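You operate a simulated robot arm through the tools that you are given. There is no shell and no other tool.

The job below is to be done with a simulated two-armed robot. You get a single attempt, and the scene is never put back.

JOB
Line each terminal case up with the straight duct next to it and slide the duct up to it.
Fine: grey duct to the orange case, white duct to the blue case, each end within about a finger's width of the case's collar; the teal boxes and the bend ducts stay.

The check looks at the end state, three seconds after you hand in, the way a careful person would. Anything else that was tipped, shoved, dropped, spilled or broken makes it a failure.

ROBOT AND FRAMES
Two 7-joint arms with two-finger grippers on one trunk that stands fixed in place. Base frame: the origin is at the foot of the trunk, x ahead of it, y to its left, z up; the work surface is at about z = 89.2. Units: cm, degrees, N and s.
The left shoulder is at [7.8, 15.1, 98.8], the right one opposite. With the tool pointing down near the work surface each hand reaches from about 10 to 78 cm from the base axis, measured 20 degrees to its own side. Payload 2.54 kg a hand.
Tool frame (each hand has its own): the origin (TCP) lies between the finger pads and is the grasp point; the fingertips stand 3 cm ahead of it; z points along the fingers, y is the line along which they close. The gripper opens to 11.6 cm. The gripper's body begins 9.5 cm behind the TCP.
Orientation is told as [roll, pitch, yaw] about the base's x, y, z axes, in that order, counted from this pose: with the fingers straight down and closing along the base's y, the tool's x points along the base's -x, its y along +y and its z along -z.

CONTROLS
- The arms move only by the tool apply_moves. It takes "left_moves", "right_moves" or both (then of equal length, played together; a hand with none holds still); each is a list of rows, each a list of 6 numbers: the shift along the tool's x, y, z in units of 150 mm (1.0 is 150 mm), then the turn, a rotation vector about the tool's x, y, z in units of 90 degrees (1.0 is 90 degrees). In form: [[dx, dy, dz, rx, ry, rz], ...]. A call has 1 to 20 rows; each row is the pose to reach, as a shift and turn from the pose commanded when the call began, along the tool's axes at that moment. "left_gripper" and "right_gripper" are, for a hand that has rows, the opening, from 0 (shut) to 1 (fully open), set as the call begins (left out, the last holds). A call with a number of a shift or a turn outside -1 to 1 is refused whole. Rows are played at 5 a second. More than 5 cm and 8.6 degrees between two rows, or a gripper value outside its range, and nothing of the call is played. Where a pose cannot be reached the arm comes as near as it can. A force on the tool above 40 N (or 10 N above the force at the start of the call, whichever is more), or a blocked arm, ends the call early, and 0.2 s more pass. The fingers move at their own pace (about 7.2 cm/s each) and stop on an object; they squeeze with about 30 N. The grip force told is the motor's: it shows also when the fingers shut on nothing. Time passes only in rows, and 0.2 s behind the last, so rows that repeat a pose let the fingers close. It gives the time, the measured TCP pose, the force on the tool (base axes), the opening and the grip force at its end, in the units of the frame above (readings bear some noise), with the torque about the TCP (base axes, N m) and any sound that the robot's microphone picked up.
- Cameras (640 x 400 px; columns grow to the right, rows downward): "scene" is now at [13.32, -6.28, 115.55]; the picture's right is [-0.71, -0.71, 0.00], its down [-0.05, 0.05, -1.00] and it looks along [0.71, -0.70, -0.07] (base axes); focal length 214 px, centre (320, 200). "left" rides on the left gripper at [6.9, 1.5, -12.2] in its tool frame; the picture's right is [-0.22, 0.98, 0.00], its down [-0.83, -0.18, -0.53] and it looks along [-0.52, -0.12, 0.85] (tool axes); focal length 251 px, centre (320, 200). "right" rides on the right gripper at [6.9, -1.5, -12.2] in its tool frame; the picture's right is [0.22, 0.98, 0.00], its down [-0.83, 0.18, -0.53] and it looks along [-0.52, 0.11, 0.85] (tool axes); focal length 251 px, centre (320, 200).
- grab_frame(camera): a new picture of that camera. It takes no simulated time.
- lift_body(by): slides the trunk up (or, below 0, down) by that many cm; the arms and the scene camera ride with it, the base frame stays. It gives what a move gives, with no picture.
- pan_tilt(pan, tilt): turns the head with the scene camera to pan (to the left, within 80 degrees either way) and tilt (down, from -29 to 69), counted from straight ahead of the robot. It gives what a move gives.
- probe_pixels(camera, pixels): for up to 12 pixels [column, row] of the newest picture of that camera ("zoom" is the newest enlarged one), the place [x, y, z] in the base frame of the surface seen there, good to about 0.2 cm. It takes no simulated time.
- close_up(camera, box): a new picture of the part [left, top, right, bottom] of that camera's present view, enlarged. It takes no simulated time.
- job_done(): hands the job in; it is judged then, once.

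Leave the grippers open and the arms clear of the work at the hand-in unless told otherwise.

The tools are called after ">>>" as name(argument=value, ...) on one line, values as JSON. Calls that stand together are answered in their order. apply_moves: Moves the arms, as the interface text tells. Its arguments: {"type":"object","properties":{"left_moves":{"type":"array","items":{"type":"array","items":{"type":"number"}}},"left_gripper":{"type":"number"},"right_moves":{"type":"array","items":{"type":"array","items":{"type":"number"}}},"right_gripper":{"type":"number"}},"required":[]} The other tools are called the same way: lift_body (by) slides the trunk up or down; pan_tilt (pan, tilt) turns the head that bears the scene camera; grab_frame (camera) takes a picture; probe_pixels (camera, pixels) gives the place of the surface under pixels of a picture; close_up (camera, box) takes an enlarged picture of a part of a camera's view; job_done () hands the job in.

At the start:

```text
t: 0.0
left_position: [40.69, -2.05, 119.34]
left_tcp_rot: [0.1, -0.1, 0.1]
left_wrist_force: [0.2, 0.2, 0.5]
left_torque: [0.0, 0.01, -0.03]
left_finger_gap: 11.6
left_grip_force: 0.0
right_position: [36.75, -41.72, 116.13]
right_tcp_rot: [-0.1, 0.0, 0.1]
right_wrist_force: [-0.5, -0.6, 0.0]
right_torque: [-0.04, 0.0, 0.04]
right_finger_gap: 11.6
right_grip_force: 0.1
trunk travel left (down, up): [-22.5, 6.4]
head pan, tilt: [-44.9, 4.1]
```

scene: 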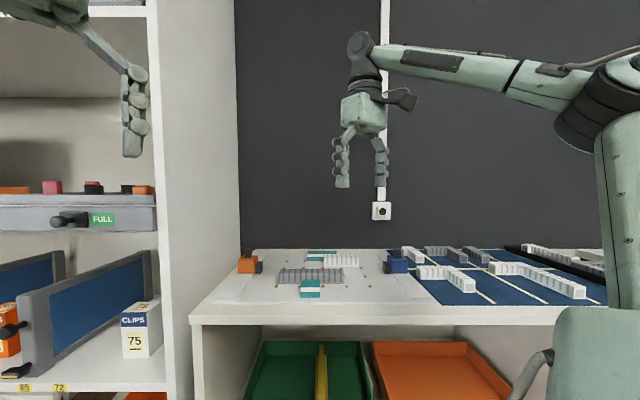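
right: 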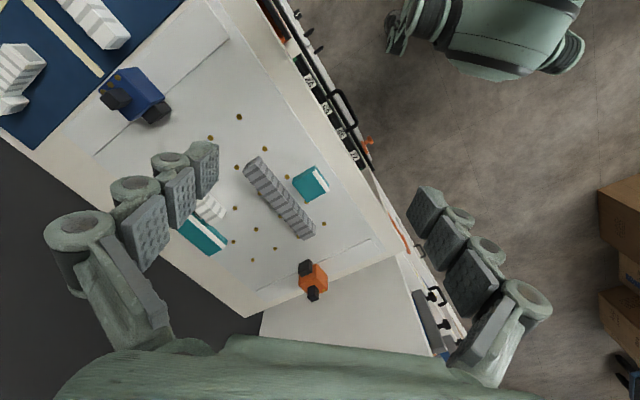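
left: 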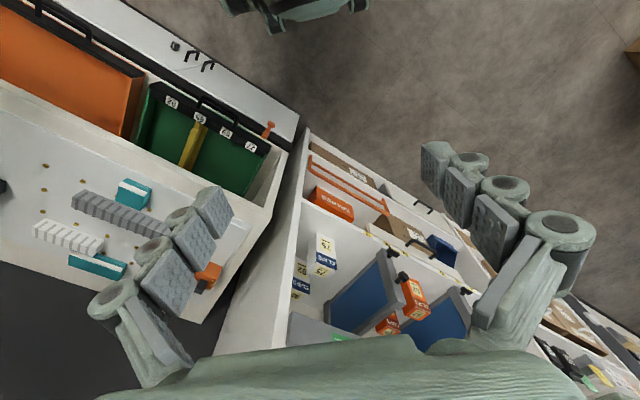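

I start by looking closer at the table. In the scene picture the board with the grey duct is near (310,275), the orange case near (248,263) and the blue case near (396,262). I'll take enlarged pictures of these.

>>> close_up(camera="scene", box=[200, 230, 440, 320])

>>> close_up(camera="right", box=[80, 60, 400, 320])

>>> close_up(camera="left", box=[0, 130, 260, 330])

```text
2.67 times, centred on (320, 275) of scene
```

zoom: 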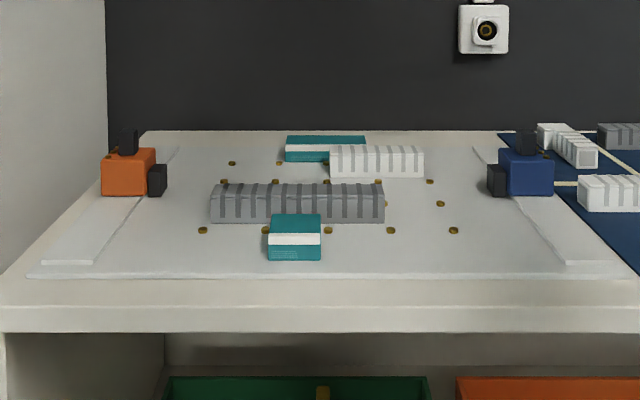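

```text
1.54 times, centred on (240, 190) of right
```

zoom: 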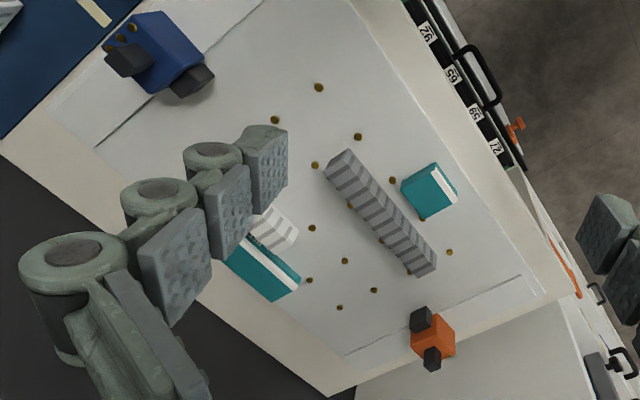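

```text
2.00 times, centred on (130, 230) of left
```

zoom: 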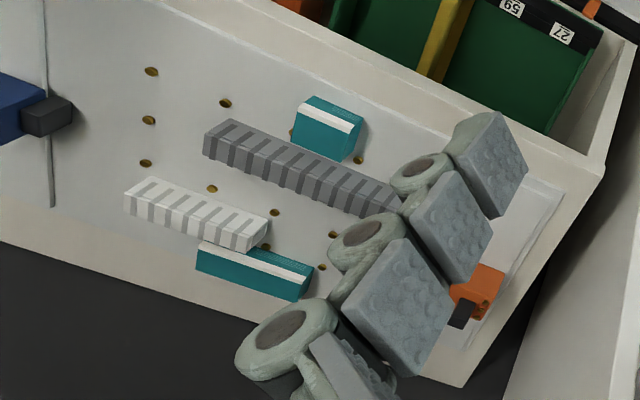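

The close-ups show the orange case on a strip at the left, the blue case on a strip at the right, the grey duct beside a teal box, and the white duct beside another teal box. I'll take fresh frames and measure places. First a fresh scene close-up, then probe it.

>>> close_up(camera="scene", box=[200, 230, 440, 320])

>>> probe_pixels(camera="zoom", pixels=[[128, 175], [158, 180], [128, 142], [525, 170], [497, 180], [527, 143], [212, 188], [383, 188], [212, 222], [383, 222], [295, 220], [295, 258]])

>>> probe_pixels(camera="zoom", pixels=[[332, 150], [422, 150], [332, 176], [422, 176], [325, 140], [100, 240], [560, 240], [30, 276], [630, 276], [160, 150], [490, 150], [320, 320]])

```text
2.67 times, centred on (320, 275) of scene
```

zoom: 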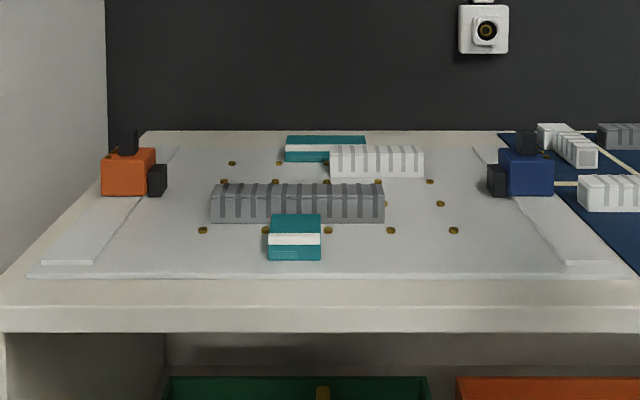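

```text
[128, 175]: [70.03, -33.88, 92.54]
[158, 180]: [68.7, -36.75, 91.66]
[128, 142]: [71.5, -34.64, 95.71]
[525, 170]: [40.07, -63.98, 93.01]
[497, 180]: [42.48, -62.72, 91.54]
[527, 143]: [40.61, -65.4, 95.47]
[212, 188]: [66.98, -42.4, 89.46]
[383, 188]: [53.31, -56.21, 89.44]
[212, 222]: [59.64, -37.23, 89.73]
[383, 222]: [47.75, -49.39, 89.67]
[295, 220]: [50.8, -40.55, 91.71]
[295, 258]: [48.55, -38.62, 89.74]
```

```text
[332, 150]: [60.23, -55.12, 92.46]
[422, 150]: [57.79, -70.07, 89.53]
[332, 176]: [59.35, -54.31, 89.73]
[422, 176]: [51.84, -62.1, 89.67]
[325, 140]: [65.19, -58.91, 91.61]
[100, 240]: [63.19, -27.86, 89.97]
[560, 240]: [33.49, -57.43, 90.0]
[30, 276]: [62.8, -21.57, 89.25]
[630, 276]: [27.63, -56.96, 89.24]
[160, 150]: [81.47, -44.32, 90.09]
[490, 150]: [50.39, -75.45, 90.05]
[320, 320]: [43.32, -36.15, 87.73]
```

In the table's own directions (u along the front edge, to the right; v away from the robot), the table is turned 45° to the base. The orange case sits at u≈-25.5, v≈75 and the grey duct's front face at v≈68.6. The blue case is at u≈17, v≈75 and the white duct's front face at v≈80.4. I'll move the right hand up over the board, still high, to look down at it.

>>> apply_moves(right_moves=[[-0.1875, -0.055, 0.035, 0, 0, 0], [-0.375, -0.11, 0.07, 0, 0, 0], [-0.5625, -0.165, 0.105, 0, 0, 0], [-0.75, -0.219, 0.142, 0, 0, 0], [-0.75, -0.219, 0.142, 0, 0, 0]])

>>> grab_frame(camera="right")

```text
t: 1.2
left_position: [40.75, -2.03, 119.31]
left_tcp_rot: [0.0, 0.0, 0.1]
left_wrist_force: [0.9, 0.2, -1.1]
left_torque: [0.02, -0.03, 0.0]
left_finger_gap: 11.57
left_grip_force: 0.0
right_position: [48.18, -44.77, 113.98]
right_tcp_rot: [0.0, 0.0, 0.2]
right_wrist_force: [0.5, -0.3, -0.6]
right_torque: [0.0, 0.0, 0.0]
right_finger_gap: 11.6
right_grip_force: 0.2
trunk travel left (down, up): [-22.5, 6.4]
head pan, tilt: [-44.9, 4.1]
```

```text
taken
```

right: 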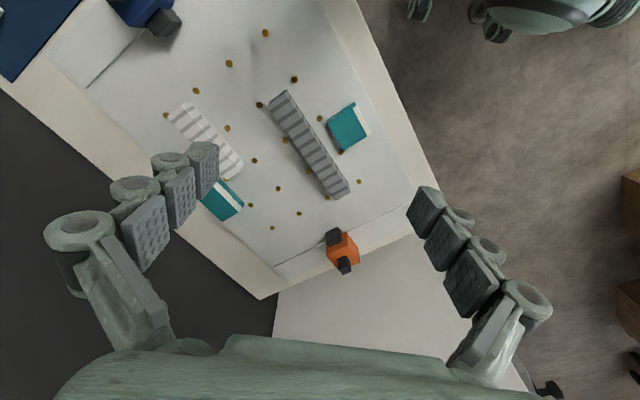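

The board now shows well: orange case at (342,250), grey duct from (280,100) to (340,190), white duct from (180,110) to (235,175). I'll enlarge the orange case and probe its edges.

>>> close_up(camera="right", box=[260, 180, 420, 280])

>>> probe_pixels(camera="right", pixels=[[280, 96], [292, 92], [334, 196], [347, 188], [328, 122], [360, 108], [368, 130], [340, 150], [172, 112], [192, 102], [230, 180], [242, 160]])

```text
4.00 times, centred on (340, 230) of right
```

zoom: 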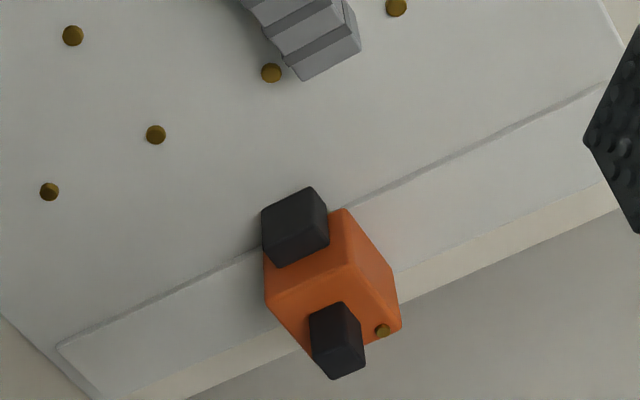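

```text
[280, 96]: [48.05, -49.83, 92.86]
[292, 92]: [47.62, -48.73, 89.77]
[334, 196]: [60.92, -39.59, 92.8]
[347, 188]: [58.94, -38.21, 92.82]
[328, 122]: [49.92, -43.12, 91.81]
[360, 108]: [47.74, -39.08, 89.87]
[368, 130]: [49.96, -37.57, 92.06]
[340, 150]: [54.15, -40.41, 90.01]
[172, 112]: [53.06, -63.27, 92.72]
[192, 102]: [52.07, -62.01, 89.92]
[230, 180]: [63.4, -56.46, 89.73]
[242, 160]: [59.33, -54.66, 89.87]
```

The orange case has a black collar on its inner side (zoom 295,225) and a black stub on its top (zoom 337,340). I'll probe corners of the case, the stub and the strip.

>>> probe_pixels(camera="zoom", pixels=[[268, 300], [340, 215], [395, 300], [310, 275], [268, 218], [310, 192], [322, 225], [285, 260], [320, 318], [350, 308], [335, 375], [360, 365]])

>>> probe_pixels(camera="zoom", pixels=[[302, 78], [355, 50], [358, 22], [300, 40], [255, 262], [230, 290], [200, 350], [60, 345], [600, 85], [610, 185], [355, 220], [383, 330]])

```text
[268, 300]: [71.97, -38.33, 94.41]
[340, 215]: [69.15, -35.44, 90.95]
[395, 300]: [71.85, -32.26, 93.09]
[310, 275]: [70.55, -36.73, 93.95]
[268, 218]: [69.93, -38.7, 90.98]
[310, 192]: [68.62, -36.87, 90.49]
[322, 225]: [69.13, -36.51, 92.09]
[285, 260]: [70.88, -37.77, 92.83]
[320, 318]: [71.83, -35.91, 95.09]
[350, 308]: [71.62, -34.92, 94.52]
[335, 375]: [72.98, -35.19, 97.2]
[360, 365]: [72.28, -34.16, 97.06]
```

```text
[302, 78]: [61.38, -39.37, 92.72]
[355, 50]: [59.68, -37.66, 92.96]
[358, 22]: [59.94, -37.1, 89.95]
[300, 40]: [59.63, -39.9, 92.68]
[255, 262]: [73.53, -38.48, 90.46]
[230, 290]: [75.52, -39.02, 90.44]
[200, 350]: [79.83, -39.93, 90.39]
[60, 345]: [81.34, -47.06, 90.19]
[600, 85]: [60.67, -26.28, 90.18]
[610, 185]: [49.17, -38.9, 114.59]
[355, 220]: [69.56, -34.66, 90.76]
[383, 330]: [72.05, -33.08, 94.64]
```

Converted, the orange collar is centred at about v=75.7 with its face at u≈-22.1. The grey duct's near end is at u≈-15.6 with its centre near v=70. The brown dots may be studs that the ducts rest beside, so I'll enlarge the duct region and check their height.

>>> close_up(camera="right", box=[240, 70, 400, 210])

>>> close_up(camera="right", box=[150, 80, 280, 230])

>>> close_up(camera="scene", box=[270, 245, 370, 305])

>>> probe_pixels(camera="zoom", pixels=[[320, 100], [60, 120], [200, 120]])

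```text
2.86 times, centred on (320, 140) of right
```

zoom: 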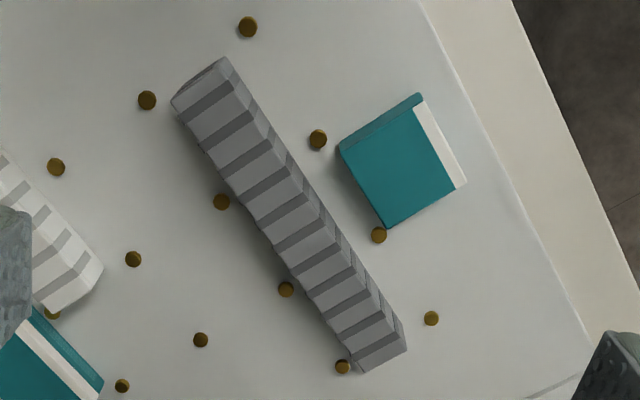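

```text
2.67 times, centred on (215, 155) of right
```

zoom: 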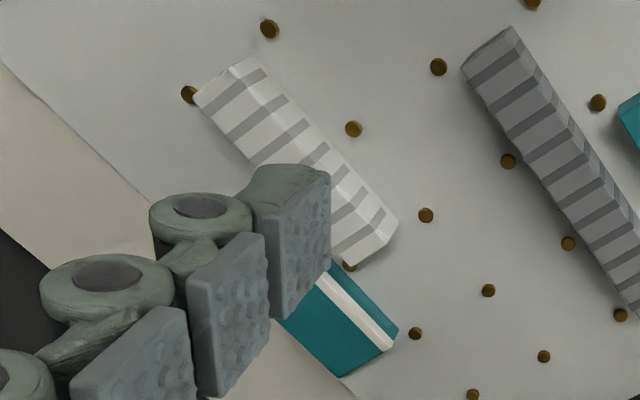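

```text
6.40 times, centred on (320, 275) of scene
```

zoom: 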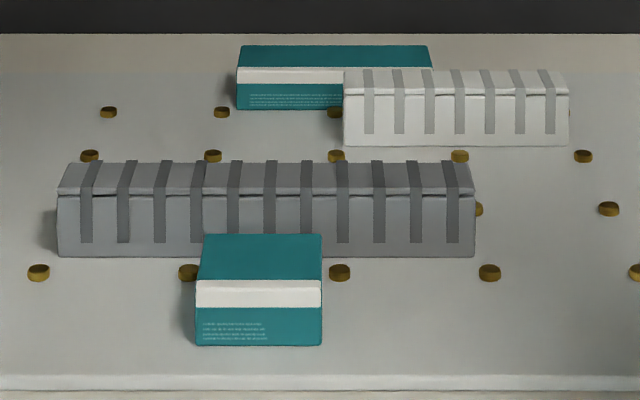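

```text
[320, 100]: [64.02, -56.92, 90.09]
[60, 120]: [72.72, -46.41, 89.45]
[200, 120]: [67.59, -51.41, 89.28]
```

The dots are raised brass studs about half a centimetre tall, in rows beside which the ducts run. So the ducts should slide along u and my fingertips must stay above the studs. Now close-ups of both cases from the scene camera, at (248,262) and (396,262).

>>> close_up(camera="scene", box=[370, 235, 450, 285])

>>> probe_pixels(camera="zoom", pixels=[[120, 160], [90, 200], [105, 230], [110, 180], [130, 150], [200, 160], [290, 160], [205, 130], [210, 70], [210, 50], [370, 80], [330, 180]])

>>> close_up(camera="scene", box=[220, 235, 300, 285])

```text
8.00 times, centred on (410, 260) of scene
```

zoom: 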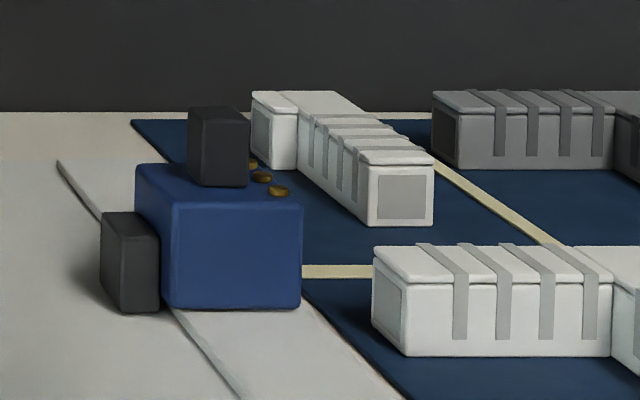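

```text
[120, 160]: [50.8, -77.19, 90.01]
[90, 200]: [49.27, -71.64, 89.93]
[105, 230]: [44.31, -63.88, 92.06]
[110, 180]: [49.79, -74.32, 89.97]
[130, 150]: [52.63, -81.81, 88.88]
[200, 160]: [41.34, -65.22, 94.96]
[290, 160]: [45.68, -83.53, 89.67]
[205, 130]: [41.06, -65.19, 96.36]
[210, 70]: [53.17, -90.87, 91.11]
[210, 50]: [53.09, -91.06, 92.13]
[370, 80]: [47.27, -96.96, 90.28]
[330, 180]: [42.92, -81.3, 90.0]
```

```text
8.00 times, centred on (260, 260) of scene
```

zoom: 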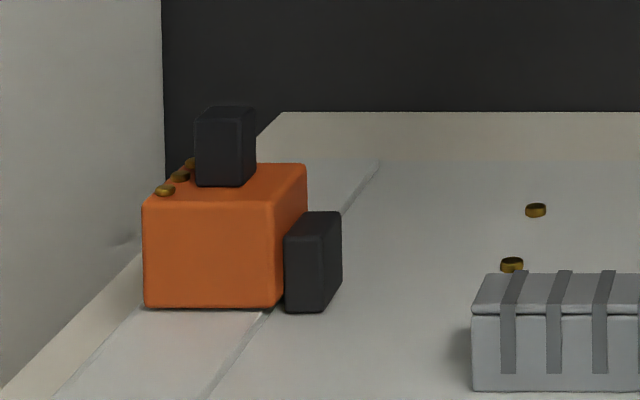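

Both cases sit on a raised strip with the collar overhanging its inner edge, and each has a stub on top like a handle. I'll probe the orange case in this newest zoom.

>>> probe_pixels(camera="zoom", pixels=[[150, 295], [268, 295], [150, 210], [268, 215], [295, 172], [178, 170], [215, 150], [250, 175], [240, 112], [292, 250], [335, 250], [310, 300]])

>>> probe_pixels(camera="zoom", pixels=[[310, 215], [335, 218], [478, 320], [478, 385], [620, 320], [630, 385], [500, 285], [100, 350], [240, 330], [360, 185], [255, 130], [220, 112]])

>>> close_up(camera="scene", box=[370, 235, 450, 285])

>>> probe_pixels(camera="zoom", pixels=[[180, 295], [290, 295], [180, 220], [295, 215], [155, 180], [265, 190], [215, 175], [240, 175], [105, 250], [150, 250], [125, 215], [400, 200]])

>>> probe_pixels(camera="zoom", pixels=[[375, 215], [430, 215], [300, 150], [260, 160], [380, 310], [410, 350], [410, 290], [195, 115], [240, 118], [230, 345], [300, 320], [290, 130]])

```text
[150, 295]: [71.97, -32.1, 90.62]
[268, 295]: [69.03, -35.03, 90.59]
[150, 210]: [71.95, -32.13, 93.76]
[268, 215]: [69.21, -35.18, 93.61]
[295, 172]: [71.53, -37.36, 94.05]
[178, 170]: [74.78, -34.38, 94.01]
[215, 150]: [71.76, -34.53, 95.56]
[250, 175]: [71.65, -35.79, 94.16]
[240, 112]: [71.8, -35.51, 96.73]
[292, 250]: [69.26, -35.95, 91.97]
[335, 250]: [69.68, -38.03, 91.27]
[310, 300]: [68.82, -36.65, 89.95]
```

```text
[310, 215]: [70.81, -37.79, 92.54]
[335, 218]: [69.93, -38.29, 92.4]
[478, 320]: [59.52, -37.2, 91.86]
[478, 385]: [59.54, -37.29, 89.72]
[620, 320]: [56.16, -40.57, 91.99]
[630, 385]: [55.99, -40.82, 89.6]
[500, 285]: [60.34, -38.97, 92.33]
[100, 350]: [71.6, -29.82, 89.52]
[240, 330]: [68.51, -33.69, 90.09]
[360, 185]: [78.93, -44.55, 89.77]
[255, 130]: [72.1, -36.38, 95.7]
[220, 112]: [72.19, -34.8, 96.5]
```

```text
8.00 times, centred on (410, 260) of scene
```

zoom: 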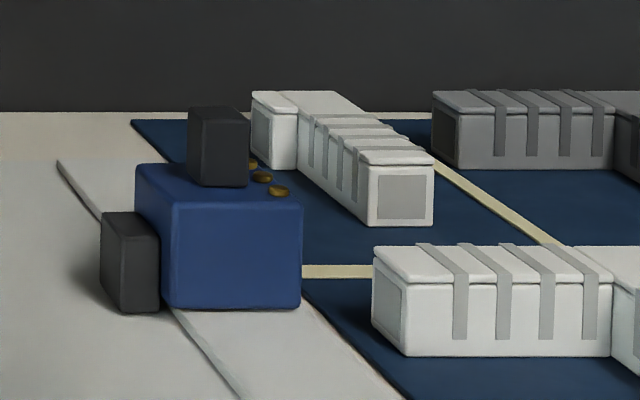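

```text
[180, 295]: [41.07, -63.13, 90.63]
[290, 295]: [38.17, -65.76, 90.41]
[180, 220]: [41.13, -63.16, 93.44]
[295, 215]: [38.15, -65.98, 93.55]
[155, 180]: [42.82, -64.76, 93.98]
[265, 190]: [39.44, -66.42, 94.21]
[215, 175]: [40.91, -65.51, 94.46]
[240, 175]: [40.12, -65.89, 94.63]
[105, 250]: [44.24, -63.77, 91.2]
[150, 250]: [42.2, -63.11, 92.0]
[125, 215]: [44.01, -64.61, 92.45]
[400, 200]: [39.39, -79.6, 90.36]
```

```text
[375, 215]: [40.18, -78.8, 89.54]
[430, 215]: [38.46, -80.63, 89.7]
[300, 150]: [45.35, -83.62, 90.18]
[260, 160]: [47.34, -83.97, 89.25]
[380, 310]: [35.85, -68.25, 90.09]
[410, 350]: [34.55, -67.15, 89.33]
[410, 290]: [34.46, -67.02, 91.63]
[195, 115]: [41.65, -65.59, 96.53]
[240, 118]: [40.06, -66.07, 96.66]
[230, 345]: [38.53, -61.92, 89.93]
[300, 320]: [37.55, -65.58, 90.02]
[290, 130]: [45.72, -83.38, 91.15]
```

The numbers agree with each other. Orange body: u -28.3..-23.8, v 73.6..78. Blue body: u 15.3..19.9, v 73.6..78, collar face u≈13.9. The nearest bend ducts are at u≥23, clear of the blue case's path. There may be a cabinet side wall left of the orange case, so I'll probe that before going there.

>>> close_up(camera="scene", box=[140, 100, 300, 320])

>>> probe_pixels(camera="zoom", pixels=[[150, 100], [200, 200], [240, 300], [200, 300], [270, 250], [270, 350], [120, 300], [60, 250], [285, 150], [230, 380], [285, 300], [150, 330]])

>>> close_up(camera="right", box=[150, 80, 280, 230])

>>> probe_pixels(camera="zoom", pixels=[[198, 98], [252, 62], [390, 225], [350, 258], [300, 320], [345, 372], [330, 265], [390, 335], [353, 129], [425, 215], [189, 94], [350, 266]])

```text
1.82 times, centred on (220, 210) of scene
```

zoom: 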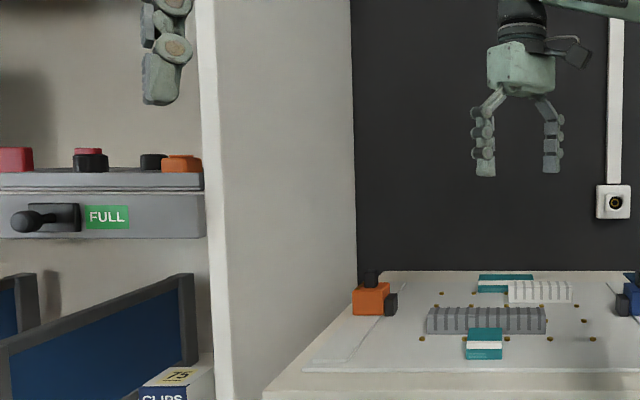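

```text
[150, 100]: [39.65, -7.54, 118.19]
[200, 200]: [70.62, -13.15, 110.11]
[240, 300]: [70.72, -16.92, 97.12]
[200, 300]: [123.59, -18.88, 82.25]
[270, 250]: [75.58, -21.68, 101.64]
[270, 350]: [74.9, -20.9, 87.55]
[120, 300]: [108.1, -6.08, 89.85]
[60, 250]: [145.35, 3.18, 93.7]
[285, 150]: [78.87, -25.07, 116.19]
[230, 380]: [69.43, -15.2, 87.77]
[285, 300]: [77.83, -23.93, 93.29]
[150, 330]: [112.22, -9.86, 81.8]
```

```text
2.67 times, centred on (215, 155) of right
```

zoom: 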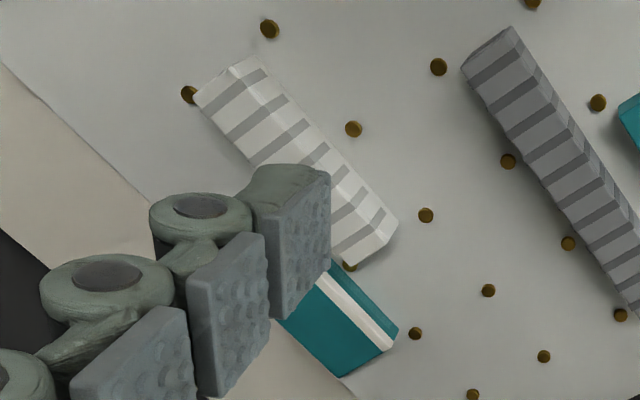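

```text
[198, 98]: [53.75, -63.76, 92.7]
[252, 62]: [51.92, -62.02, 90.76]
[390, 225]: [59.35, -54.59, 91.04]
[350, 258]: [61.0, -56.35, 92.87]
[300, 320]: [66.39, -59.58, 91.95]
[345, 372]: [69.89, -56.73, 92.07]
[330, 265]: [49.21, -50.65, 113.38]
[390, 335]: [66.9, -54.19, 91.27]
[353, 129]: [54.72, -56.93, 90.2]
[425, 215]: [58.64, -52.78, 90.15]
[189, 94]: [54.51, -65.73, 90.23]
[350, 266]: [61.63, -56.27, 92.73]
```

The cabinet wall stands at u≈-38, 12 cm from the orange case's centre, so there is room. The orange and blue cases lie at the edge of reach, so I'll raise the trunk first. That brings the shoulder nearer the wrist's height.

>>> lift_body(by=6.2)

```text
t: 2.2
left_position: [40.79, -1.9, 125.63]
left_tcp_rot: [0.0, 0.1, 0.1]
left_wrist_force: [-0.3, -0.6, 0.1]
left_torque: [-0.04, -0.02, 0.02]
left_finger_gap: 11.63
left_grip_force: 0.0
right_position: [48.15, -44.91, 120.27]
right_tcp_rot: [0.0, 0.0, 0.0]
right_wrist_force: [0.2, 0.4, -0.8]
right_torque: [0.0, 0.04, 0.0]
right_finger_gap: 11.58
right_grip_force: 0.0
trunk travel left (down, up): [-28.7, 0.2]
head pan, tilt: [-44.9, 4.1]
```

The trunk is up. Now I'll turn the right hand 45° so its fingers close along v, moving it towards the orange case at a safe height of z≈114.

>>> apply_moves(right_moves=[[-0.132, 0.055, 0.07, 0, 0, -0.0833], [-0.263, 0.109, 0.14, 0, 0, -0.1667], [-0.395, 0.164, 0.21, 0, 0, -0.25], [-0.527, 0.218, 0.28, 0, 0, -0.3333], [-0.658, 0.273, 0.35, 0, 0, -0.4167], [-0.79, 0.327, 0.42, 0, 0, -0.5], [-0.79, 0.327, 0.42, 0, 0, -0.5]])

>>> grab_frame(camera="right")

>>> grab_frame(camera="scene")

```text
t: 3.8
left_position: [40.89, -1.93, 125.48]
left_tcp_rot: [0.0, 0.0, 0.1]
left_wrist_force: [0.1, -0.2, 0.2]
left_torque: [0.02, 0.02, 0.0]
left_finger_gap: 11.62
left_grip_force: 0.0
right_position: [60.05, -39.97, 113.83]
right_tcp_rot: [-0.1, 0.0, 45.1]
right_wrist_force: [0.1, 0.1, 0.2]
right_torque: [-0.01, 0.01, 0.01]
right_finger_gap: 11.61
right_grip_force: 0.1
trunk travel left (down, up): [-28.7, 0.2]
head pan, tilt: [-44.9, 4.1]
```

```text
taken
```

right: 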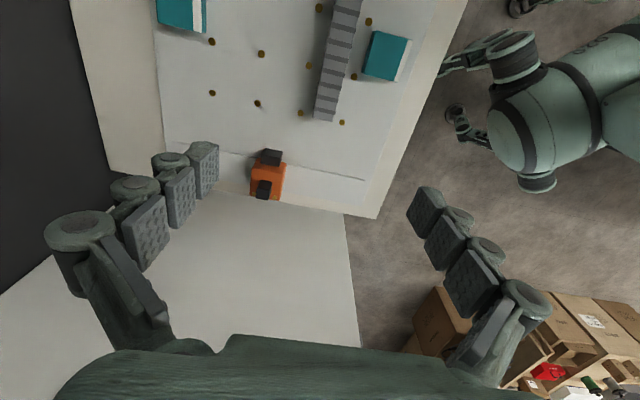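

```text
taken
```

scene: 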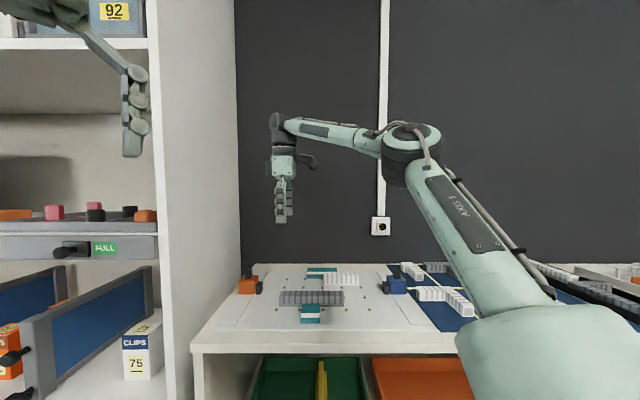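

The hand is at u=-14.2, v=70.7 and z=113.8, with its fingers closing along v. Before going on I'll enlarge the orange case at (268,180) and the grey duct's end at (325,110) in the hand's view and measure them again.

>>> close_up(camera="right", box=[220, 90, 380, 210])

>>> probe_pixels(camera="zoom", pixels=[[125, 300], [260, 300], [130, 420], [250, 430], [165, 240], [250, 245], [160, 285], [240, 290], [150, 375], [205, 380], [380, 120], [460, 122]])

```text
3.33 times, centred on (300, 150) of right
```

zoom: 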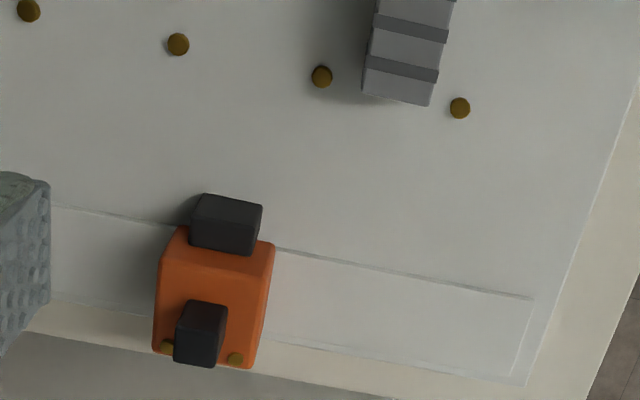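

```text
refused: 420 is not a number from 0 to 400
```

The rows go only to 400, so I'll probe again with corrected pixels.

>>> probe_pixels(camera="zoom", pixels=[[163, 270], [268, 280], [178, 235], [156, 345], [255, 360], [202, 205], [258, 212], [194, 240], [250, 250], [370, 90], [428, 100], [200, 310]])

>>> probe_pixels(camera="zoom", pixels=[[183, 345], [220, 310], [213, 362], [320, 76], [459, 107], [178, 43], [380, 20], [440, 30], [372, 70], [435, 75], [205, 335], [400, 96]])

```text
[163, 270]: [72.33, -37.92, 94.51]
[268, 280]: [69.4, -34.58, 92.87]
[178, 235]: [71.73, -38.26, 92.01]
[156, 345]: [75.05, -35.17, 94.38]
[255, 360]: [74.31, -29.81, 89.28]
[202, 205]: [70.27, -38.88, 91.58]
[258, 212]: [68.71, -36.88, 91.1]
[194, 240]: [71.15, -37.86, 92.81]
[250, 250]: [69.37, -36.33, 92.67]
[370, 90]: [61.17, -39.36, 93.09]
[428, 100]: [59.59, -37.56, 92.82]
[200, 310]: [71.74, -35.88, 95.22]
```

```text
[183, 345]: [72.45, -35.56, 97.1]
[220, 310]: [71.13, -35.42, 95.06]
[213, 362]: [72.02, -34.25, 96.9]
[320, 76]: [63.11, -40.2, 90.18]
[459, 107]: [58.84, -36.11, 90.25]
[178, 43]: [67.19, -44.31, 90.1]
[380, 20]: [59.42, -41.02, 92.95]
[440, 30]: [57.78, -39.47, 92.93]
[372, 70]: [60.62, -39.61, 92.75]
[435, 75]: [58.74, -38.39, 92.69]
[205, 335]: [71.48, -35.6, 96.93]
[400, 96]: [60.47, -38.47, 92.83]
```

The orange body is centred at u≈-26.0, v≈75.8 and its top is at z≈94.5. The grey duct spans v 68.4..71.3, centre about 69.9. The stud rows run at v 67.1, 73.05, 79 and 85. Now I'll bring the hand above the orange case at z≈104, fingers open.

>>> apply_moves(right_moves=[[-0.158, -0.068, 0.13, 0, 0, 0], [-0.316, -0.136, 0.26, 0, 0, 0], [-0.474, -0.203, 0.39, 0, 0, 0], [-0.632, -0.271, 0.52, 0, 0, 0], [-0.789, -0.339, 0.653, 0, 0, 0], [-0.789, -0.339, 0.653, 0, 0, 0]], right_gripper=1.0)

>>> grab_frame(camera="right")

>>> close_up(camera="scene", box=[200, 180, 360, 300])

```text
t: 5.2
left_position: [40.86, -2.03, 125.42]
left_tcp_rot: [0.0, 0.1, 0.1]
left_wrist_force: [-0.4, -0.3, -0.2]
left_torque: [-0.01, 0.0, 0.01]
left_finger_gap: 11.6
left_grip_force: 0.1
right_position: [68.11, -35.43, 103.39]
right_tcp_rot: [-0.1, -0.1, 45.0]
right_wrist_force: [0.3, 0.4, 0.0]
right_torque: [0.0, 0.02, 0.0]
right_finger_gap: 11.63
right_grip_force: 0.2
right hand out of reach, approached as far as the arm can: row 3, 4, 5, 6
trunk travel left (down, up): [-28.7, 0.2]
head pan, tilt: [-44.9, 4.1]
```

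```text
taken
```

right: 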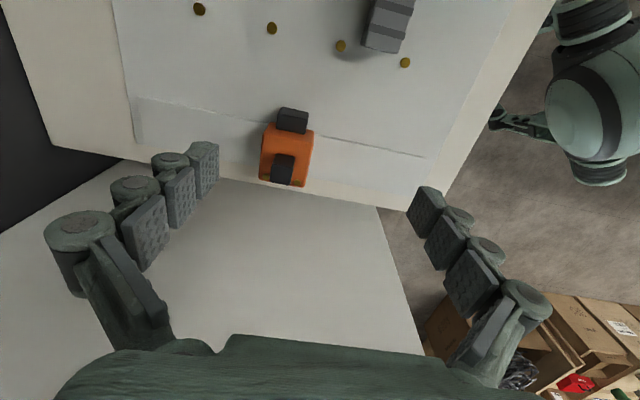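

```text
3.33 times, centred on (280, 240) of scene
```

zoom: 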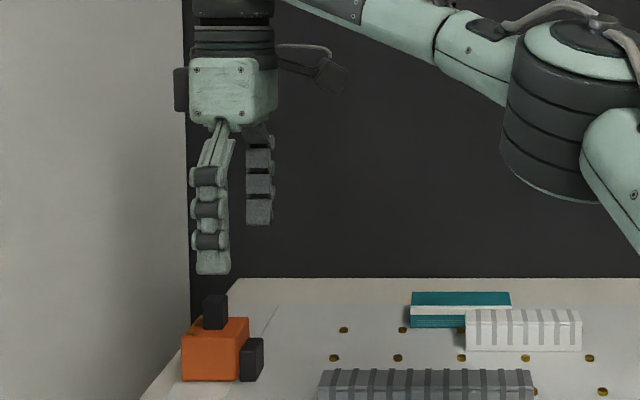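

The arm reached only (68.1,-35.4) at this height, i.e. u=-23.1, v=73.2. Lower down the reach should grow. The open fingers straddle the case here, with the gap spanning v≈67.4..79 against the body's 73.5..78. I'll go down 4.5 cm and read how far the arm then gets.

>>> apply_moves(right_moves=[[0, 0, 0.15, 0, 0, 0], [0, 0, 0.3, 0, 0, 0], [0, 0, 0.3, 0, 0, 0]])

>>> grab_frame(camera="right")

```text
t: 6.0
left_position: [40.72, -1.96, 125.48]
left_tcp_rot: [0.1, 0.1, 0.1]
left_wrist_force: [0.4, -0.6, -1.1]
left_torque: [0.02, 0.04, 0.03]
left_finger_gap: 11.57
left_grip_force: 0.0
right_position: [67.95, -35.57, 98.47]
right_tcp_rot: [0.0, 0.0, 45.1]
right_wrist_force: [1.4, -0.3, -0.1]
right_torque: [-0.01, -0.01, -0.01]
right_finger_gap: 11.59
right_grip_force: 0.0
trunk travel left (down, up): [-28.7, 0.2]
head pan, tilt: [-44.9, 4.1]
```

```text
taken
```

right: 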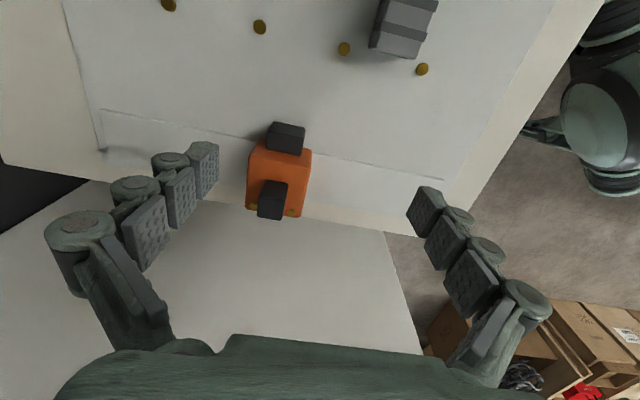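

The commanded pose is clipped to what the arm reaches, which is helpful. The hand is now at u=-22.9, v=73.2, z=98.5, with the tips just above the body's top. I'll try to shift level to u≈-25.6, v≈75.8 to see whether this height can be reached.

>>> apply_moves(right_moves=[[-0.09, -0.0867, 0, 0, 0, 0], [-0.18, -0.1733, 0, 0, 0, 0], [-0.18, -0.1733, 0, 0, 0, 0]])

```text
t: 6.8
left_position: [40.67, -2.08, 125.47]
left_tcp_rot: [-0.1, 0.2, 0.0]
left_wrist_force: [-0.9, -0.9, -0.2]
left_torque: [0.03, 0.01, -0.02]
left_finger_gap: 11.57
left_grip_force: 0.0
right_position: [69.46, -35.78, 98.14]
right_tcp_rot: [-0.2, 0.0, 44.9]
right_wrist_force: [-0.3, 0.0, 0.3]
right_torque: [0.0, 0.0, 0.05]
right_finger_gap: 11.58
right_grip_force: 0.1
right hand out of reach, approached as far as the arm can: row 1, 2, 3
trunk travel left (down, up): [-28.7, 0.2]
head pan, tilt: [-44.9, 4.1]
```

The hand is at u=-23.8, v=74.4, z=98.1. It should reach about 1 cm further when lower. An off-centre grasp is harmless here because the far finger simply nudges the case in -v, the way it must go. I'll go down to z≈94.2 (tips about 1 cm above the strip) while moving to u≈-24.9, v≈74.9.

>>> apply_moves(right_moves=[[-0.01, 0, 0.1, 0, 0, 0], [-0.03, -0.01, 0.18, 0, 0, 0], [-0.073, -0.033, 0.262, 0, 0, 0], [-0.073, -0.033, 0.262, 0, 0, 0]])

>>> grab_frame(camera="right")

>>> close_up(camera="scene", box=[200, 210, 330, 310])

```text
t: 7.8
left_position: [40.78, -1.91, 125.57]
left_tcp_rot: [0.0, 0.0, 0.1]
left_wrist_force: [0.1, 0.3, 0.2]
left_torque: [0.0, 0.03, 0.02]
left_finger_gap: 11.61
left_grip_force: 0.1
right_position: [69.78, -35.17, 93.99]
right_tcp_rot: [0.0, -0.1, 45.0]
right_wrist_force: [0.2, 0.2, 0.2]
right_torque: [0.0, -0.01, 0.03]
right_finger_gap: 11.59
right_grip_force: 0.0
right hand out of reach, approached as far as the arm can: row 3, 4
trunk travel left (down, up): [-28.7, 0.2]
head pan, tilt: [-44.9, 4.1]
```

```text
taken
```

right: 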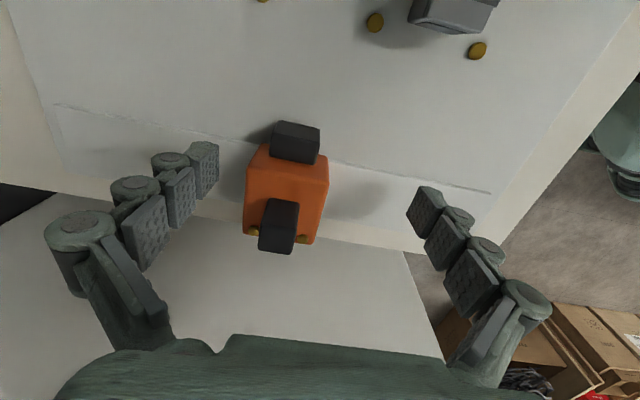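

```text
4.00 times, centred on (265, 260) of scene
```

zoom: 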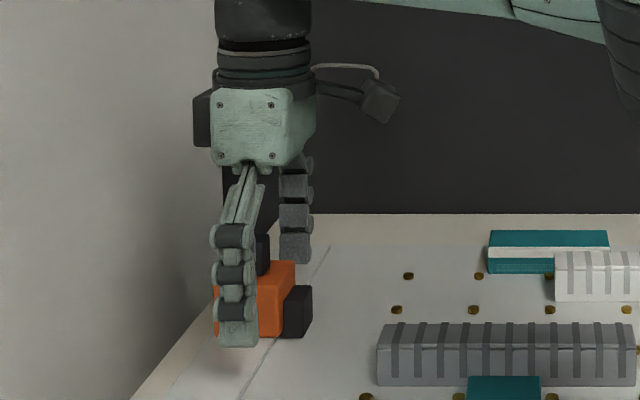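

The hand is at u=-24.5, v=74.2, z=94, with the fingers either side of the orange body (u -25.6..-23.4 falls on the body). I'll close the fingers on the case without moving.

>>> apply_moves(right_moves=[[0, 0, 0, 0, 0, 0], [0, 0, 0, 0, 0, 0], [0, 0, 0, 0, 0, 0], [0, 0, 0, 0, 0, 0], [0, 0, 0, 0, 0, 0]], right_gripper=0.25)

>>> grab_frame(camera="right")

>>> close_up(camera="scene", box=[200, 210, 330, 310])

```text
t: 9.0
left_position: [40.65, -1.92, 125.42]
left_tcp_rot: [0.0, 0.0, 0.1]
left_wrist_force: [-0.1, 0.0, -0.3]
left_torque: [0.0, -0.01, 0.0]
left_finger_gap: 11.59
left_grip_force: 0.1
right_position: [69.66, -35.19, 93.98]
right_tcp_rot: [-0.1, -0.1, 45.0]
right_wrist_force: [-1.9, 0.0, 2.7]
right_torque: [0.24, 0.19, -0.15]
right_finger_gap: 4.56
right_grip_force: 45.4
trunk travel left (down, up): [-28.7, 0.2]
head pan, tilt: [-44.9, 4.1]
```

```text
taken
```

right: 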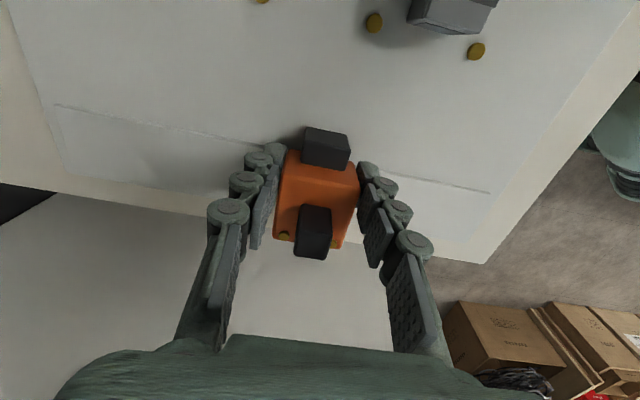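

```text
4.00 times, centred on (265, 260) of scene
```

zoom: 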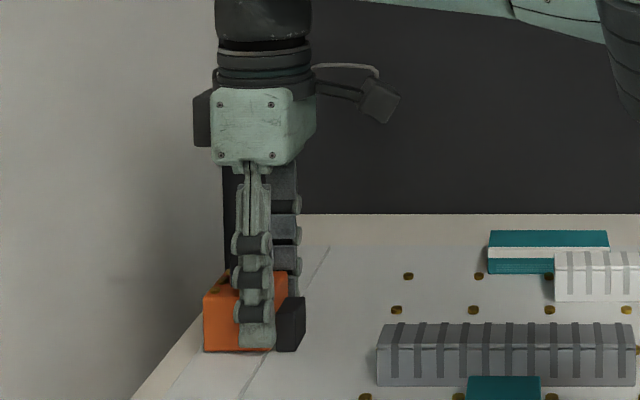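

The case is held (gap 4.56 cm) and has slid with little force. The hand's v is now about 74.15. I'll draw the case along -v by 4.2 cm to v≈69.95, level with the grey duct, in small steps.

>>> apply_moves(right_moves=[[0, 0.05, 0, 0, 0, 0], [0, 0.1, 0, 0, 0, 0], [0, 0.15, 0, 0, 0, 0], [0, 0.2, 0, 0, 0, 0], [0, 0.25, 0, 0, 0, 0], [0, 0.28, 0, 0, 0, 0], [0, 0.28, 0, 0, 0, 0]])

>>> grab_frame(camera="right")

>>> close_up(camera="right", box=[220, 60, 460, 260])

```text
t: 10.6
left_position: [40.66, -1.93, 125.49]
left_tcp_rot: [0.0, 0.0, 0.2]
left_wrist_force: [-1.2, -0.9, -1.0]
left_torque: [-0.02, 0.0, -0.02]
left_finger_gap: 11.58
left_grip_force: 0.1
right_position: [66.91, -32.31, 93.92]
right_tcp_rot: [0.1, 0.1, 45.1]
right_wrist_force: [-0.5, 0.1, -5.6]
right_torque: [0.2, -0.28, -0.01]
right_finger_gap: 4.52
right_grip_force: 45.5
trunk travel left (down, up): [-28.7, 0.2]
head pan, tilt: [-44.9, 4.1]
```

```text
taken
```

right: 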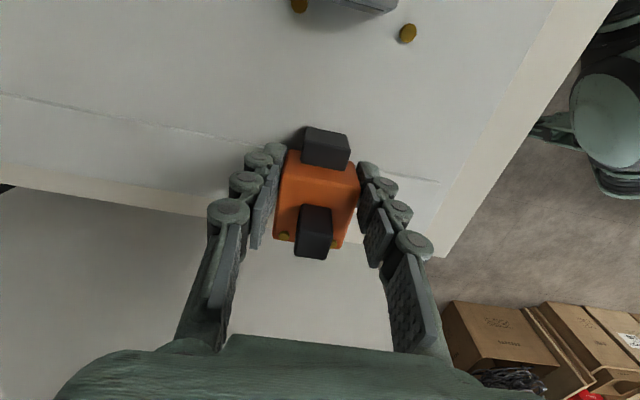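

```text
2.00 times, centred on (340, 160) of right
```

zoom: 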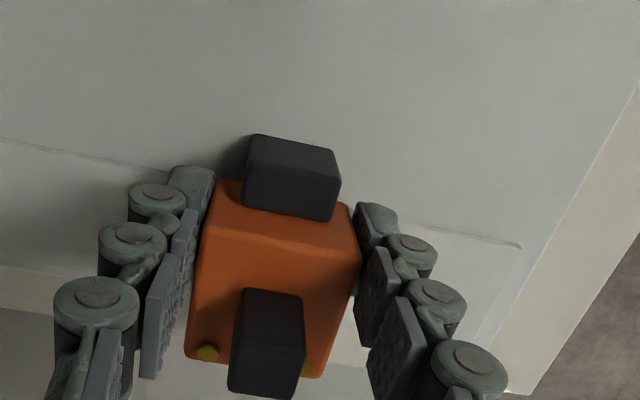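

The hand reads u=-24.5, v=70.16. I'll probe the collar's edges here and the duct's near end in the scene view to compare their centres.

>>> probe_pixels(camera="zoom", pixels=[[253, 150], [334, 165], [250, 190], [330, 205], [258, 138], [338, 152], [222, 200], [352, 220], [200, 260], [356, 275], [243, 310], [300, 315]])

>>> close_up(camera="scene", box=[230, 240, 370, 320])

```text
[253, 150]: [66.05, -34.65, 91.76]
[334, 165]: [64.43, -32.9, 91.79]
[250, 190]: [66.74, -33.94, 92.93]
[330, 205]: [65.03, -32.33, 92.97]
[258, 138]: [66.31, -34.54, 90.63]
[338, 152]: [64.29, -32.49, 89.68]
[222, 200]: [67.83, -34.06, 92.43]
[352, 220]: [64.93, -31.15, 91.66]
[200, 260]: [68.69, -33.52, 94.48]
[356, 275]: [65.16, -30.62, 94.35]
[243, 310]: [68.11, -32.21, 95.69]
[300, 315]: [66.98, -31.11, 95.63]
```

```text
4.57 times, centred on (300, 280) of scene
```

zoom: 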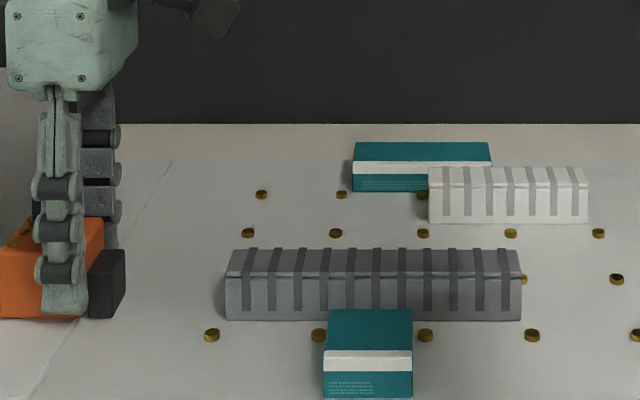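

The collar now spans v 68.8..71.2 (centre ≈70.0) with its face at u≈-22.25. I'll check the grey duct's front and back edges at both ends, to get its centre line and any skew.

>>> probe_pixels(camera="zoom", pixels=[[232, 290], [232, 310], [300, 300], [450, 300], [515, 290], [515, 312], [236, 253], [300, 252], [500, 252], [514, 254], [107, 290], [102, 255]])

```text
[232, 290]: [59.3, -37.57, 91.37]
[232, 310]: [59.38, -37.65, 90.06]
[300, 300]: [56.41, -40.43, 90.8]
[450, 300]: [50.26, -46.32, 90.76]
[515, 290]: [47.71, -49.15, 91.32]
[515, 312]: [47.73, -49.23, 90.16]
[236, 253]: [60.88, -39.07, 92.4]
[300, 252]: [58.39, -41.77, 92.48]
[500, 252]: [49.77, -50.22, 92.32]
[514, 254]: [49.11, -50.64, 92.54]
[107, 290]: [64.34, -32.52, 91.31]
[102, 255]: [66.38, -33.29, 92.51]
```

The duct's front runs straight at v≈68.45 with no skew and its back is near 71.3, so its centre is about 69.9. The orange collar at 70.0 is aligned. Now I'll open the fingers, let them part, and rise straight up.

>>> apply_moves(right_moves=[[0, 0, 0, 0, 0, 0], [0, 0, 0, 0, 0, 0], [0, 0, 0, 0, 0, 0], [0, 0, -0.05, 0, 0, 0], [0, 0, -0.25, 0, 0, 0], [0, 0, -0.5, 0, 0, 0], [0, 0, -0.7, 0, 0, 0]], right_gripper=0.8)

>>> grab_frame(camera="right")

```text
t: 12.2
left_position: [40.65, -1.88, 125.45]
left_tcp_rot: [0.0, 0.1, 0.1]
left_wrist_force: [0.3, 0.1, -0.1]
left_torque: [-0.04, 0.0, -0.02]
left_finger_gap: 11.6
left_grip_force: 0.1
right_position: [66.65, -32.32, 104.49]
right_tcp_rot: [0.0, 0.0, 45.0]
right_wrist_force: [-0.9, -0.5, -0.3]
right_torque: [0.0, -0.03, -0.02]
right_finger_gap: 9.28
right_grip_force: 0.1
trunk travel left (down, up): [-28.7, 0.2]
head pan, tilt: [-44.9, 4.1]
```

```text
taken
```

right: 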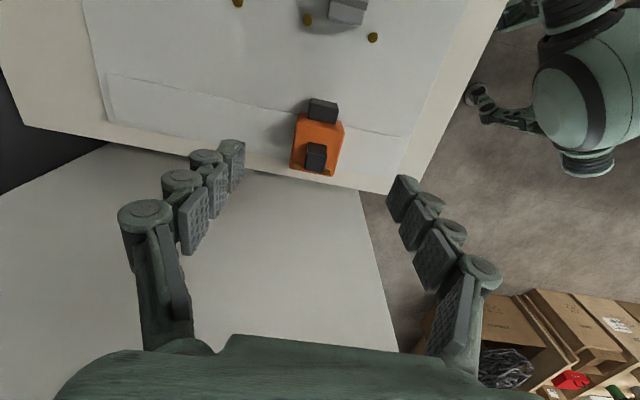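

The orange case stands still and upright. Next is the grey duct: I'll move level to u≈-13.3, v≈69.9 above its near part, which is clear of the teal box (u -9.6..-4.8), with the fingers narrowed to about 7 cm.

>>> apply_moves(right_moves=[[0.2, 0, 0, 0, 0, 0], [0.4, 0, 0, 0, 0, 0], [0.6, 0.003, 0, 0, 0, 0], [0.731, 0.005, 0, 0, 0, 0], [0.731, 0.005, 0, 0, 0, 0]], right_gripper=0.6)

>>> grab_frame(camera="right")

>>> close_up(camera="scene", box=[230, 200, 370, 320])

```text
t: 13.4
left_position: [40.74, -1.98, 125.42]
left_tcp_rot: [0.0, 0.0, 0.0]
left_wrist_force: [0.3, -0.2, -0.2]
left_torque: [0.0, 0.0, 0.02]
left_finger_gap: 11.59
left_grip_force: 0.1
right_position: [58.94, -40.02, 104.48]
right_tcp_rot: [0.0, 0.0, 45.0]
right_wrist_force: [0.0, 0.6, -0.3]
right_torque: [-0.02, 0.03, 0.01]
right_finger_gap: 6.95
right_grip_force: 0.1
trunk travel left (down, up): [-28.7, 0.2]
head pan, tilt: [-44.9, 4.1]
```

```text
taken
```

right: 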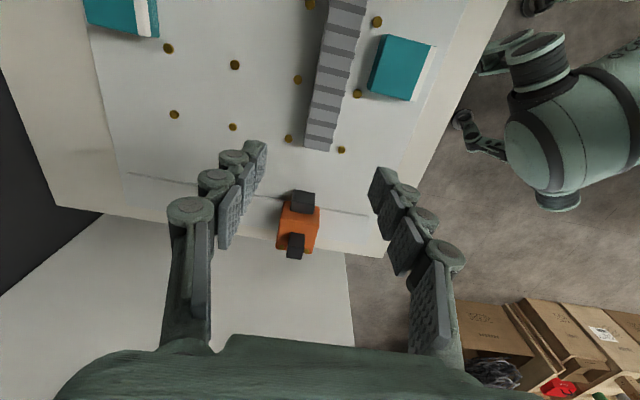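

```text
3.33 times, centred on (300, 260) of scene
```

zoom: 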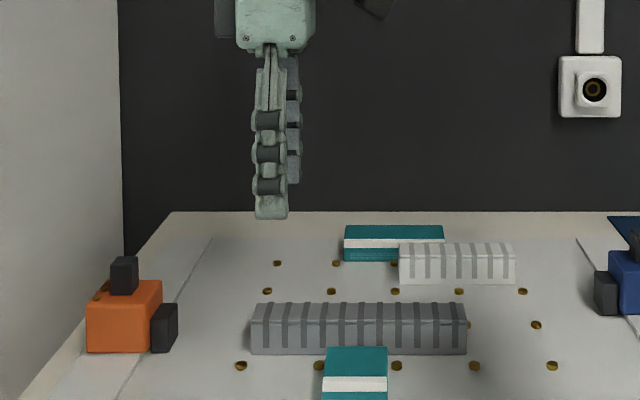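

The hand is at u=-13.4, v=70.0. In the scene picture its fingers line up with the duct's left part and are clear of the teal box. I'll go down to z≈93.8, which keeps the tips above the studs, then look before closing.

>>> apply_moves(right_moves=[[0, 0.004, 0.2, 0, 0, 0], [0, 0.004, 0.4, 0, 0, 0], [0, 0.004, 0.55, 0, 0, 0], [0, 0.004, 0.65, 0, 0, 0], [0, 0.004, 0.712, 0, 0, 0], [0, 0.004, 0.712, 0, 0, 0]])

>>> grab_frame(camera="right")

>>> close_up(camera="scene", box=[230, 220, 370, 320])

```text
t: 14.8
left_position: [40.62, -1.92, 125.49]
left_tcp_rot: [0.0, 0.0, 0.1]
left_wrist_force: [0.4, -0.7, 0.0]
left_torque: [-0.02, -0.03, 0.0]
left_finger_gap: 11.6
left_grip_force: 0.1
right_position: [58.96, -39.94, 93.75]
right_tcp_rot: [0.0, 0.0, 45.0]
right_wrist_force: [-1.0, 0.3, -1.1]
right_torque: [0.02, 0.0, 0.0]
right_finger_gap: 6.93
right_grip_force: 0.0
trunk travel left (down, up): [-28.7, 0.2]
head pan, tilt: [-44.9, 4.1]
```

```text
taken
```

right: 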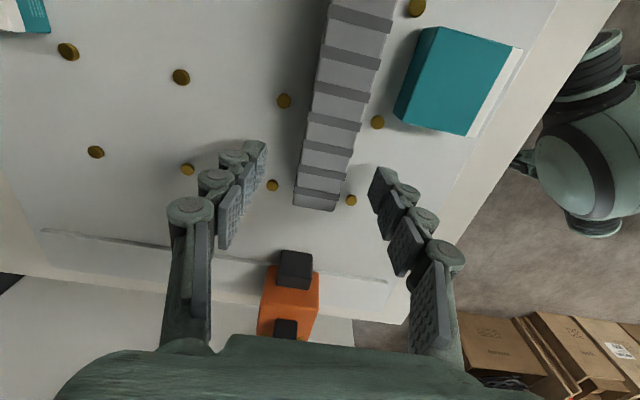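

```text
4.00 times, centred on (300, 270) of scene
```

zoom: 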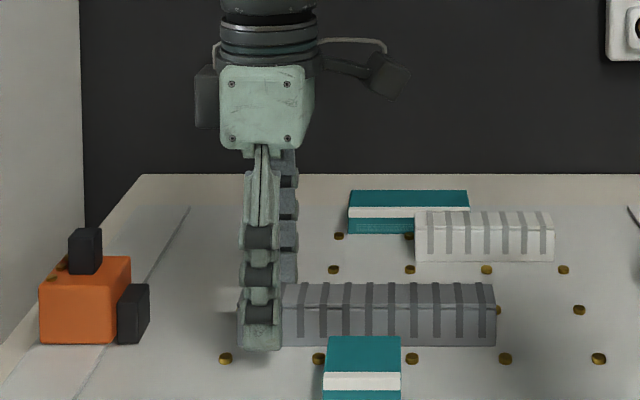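

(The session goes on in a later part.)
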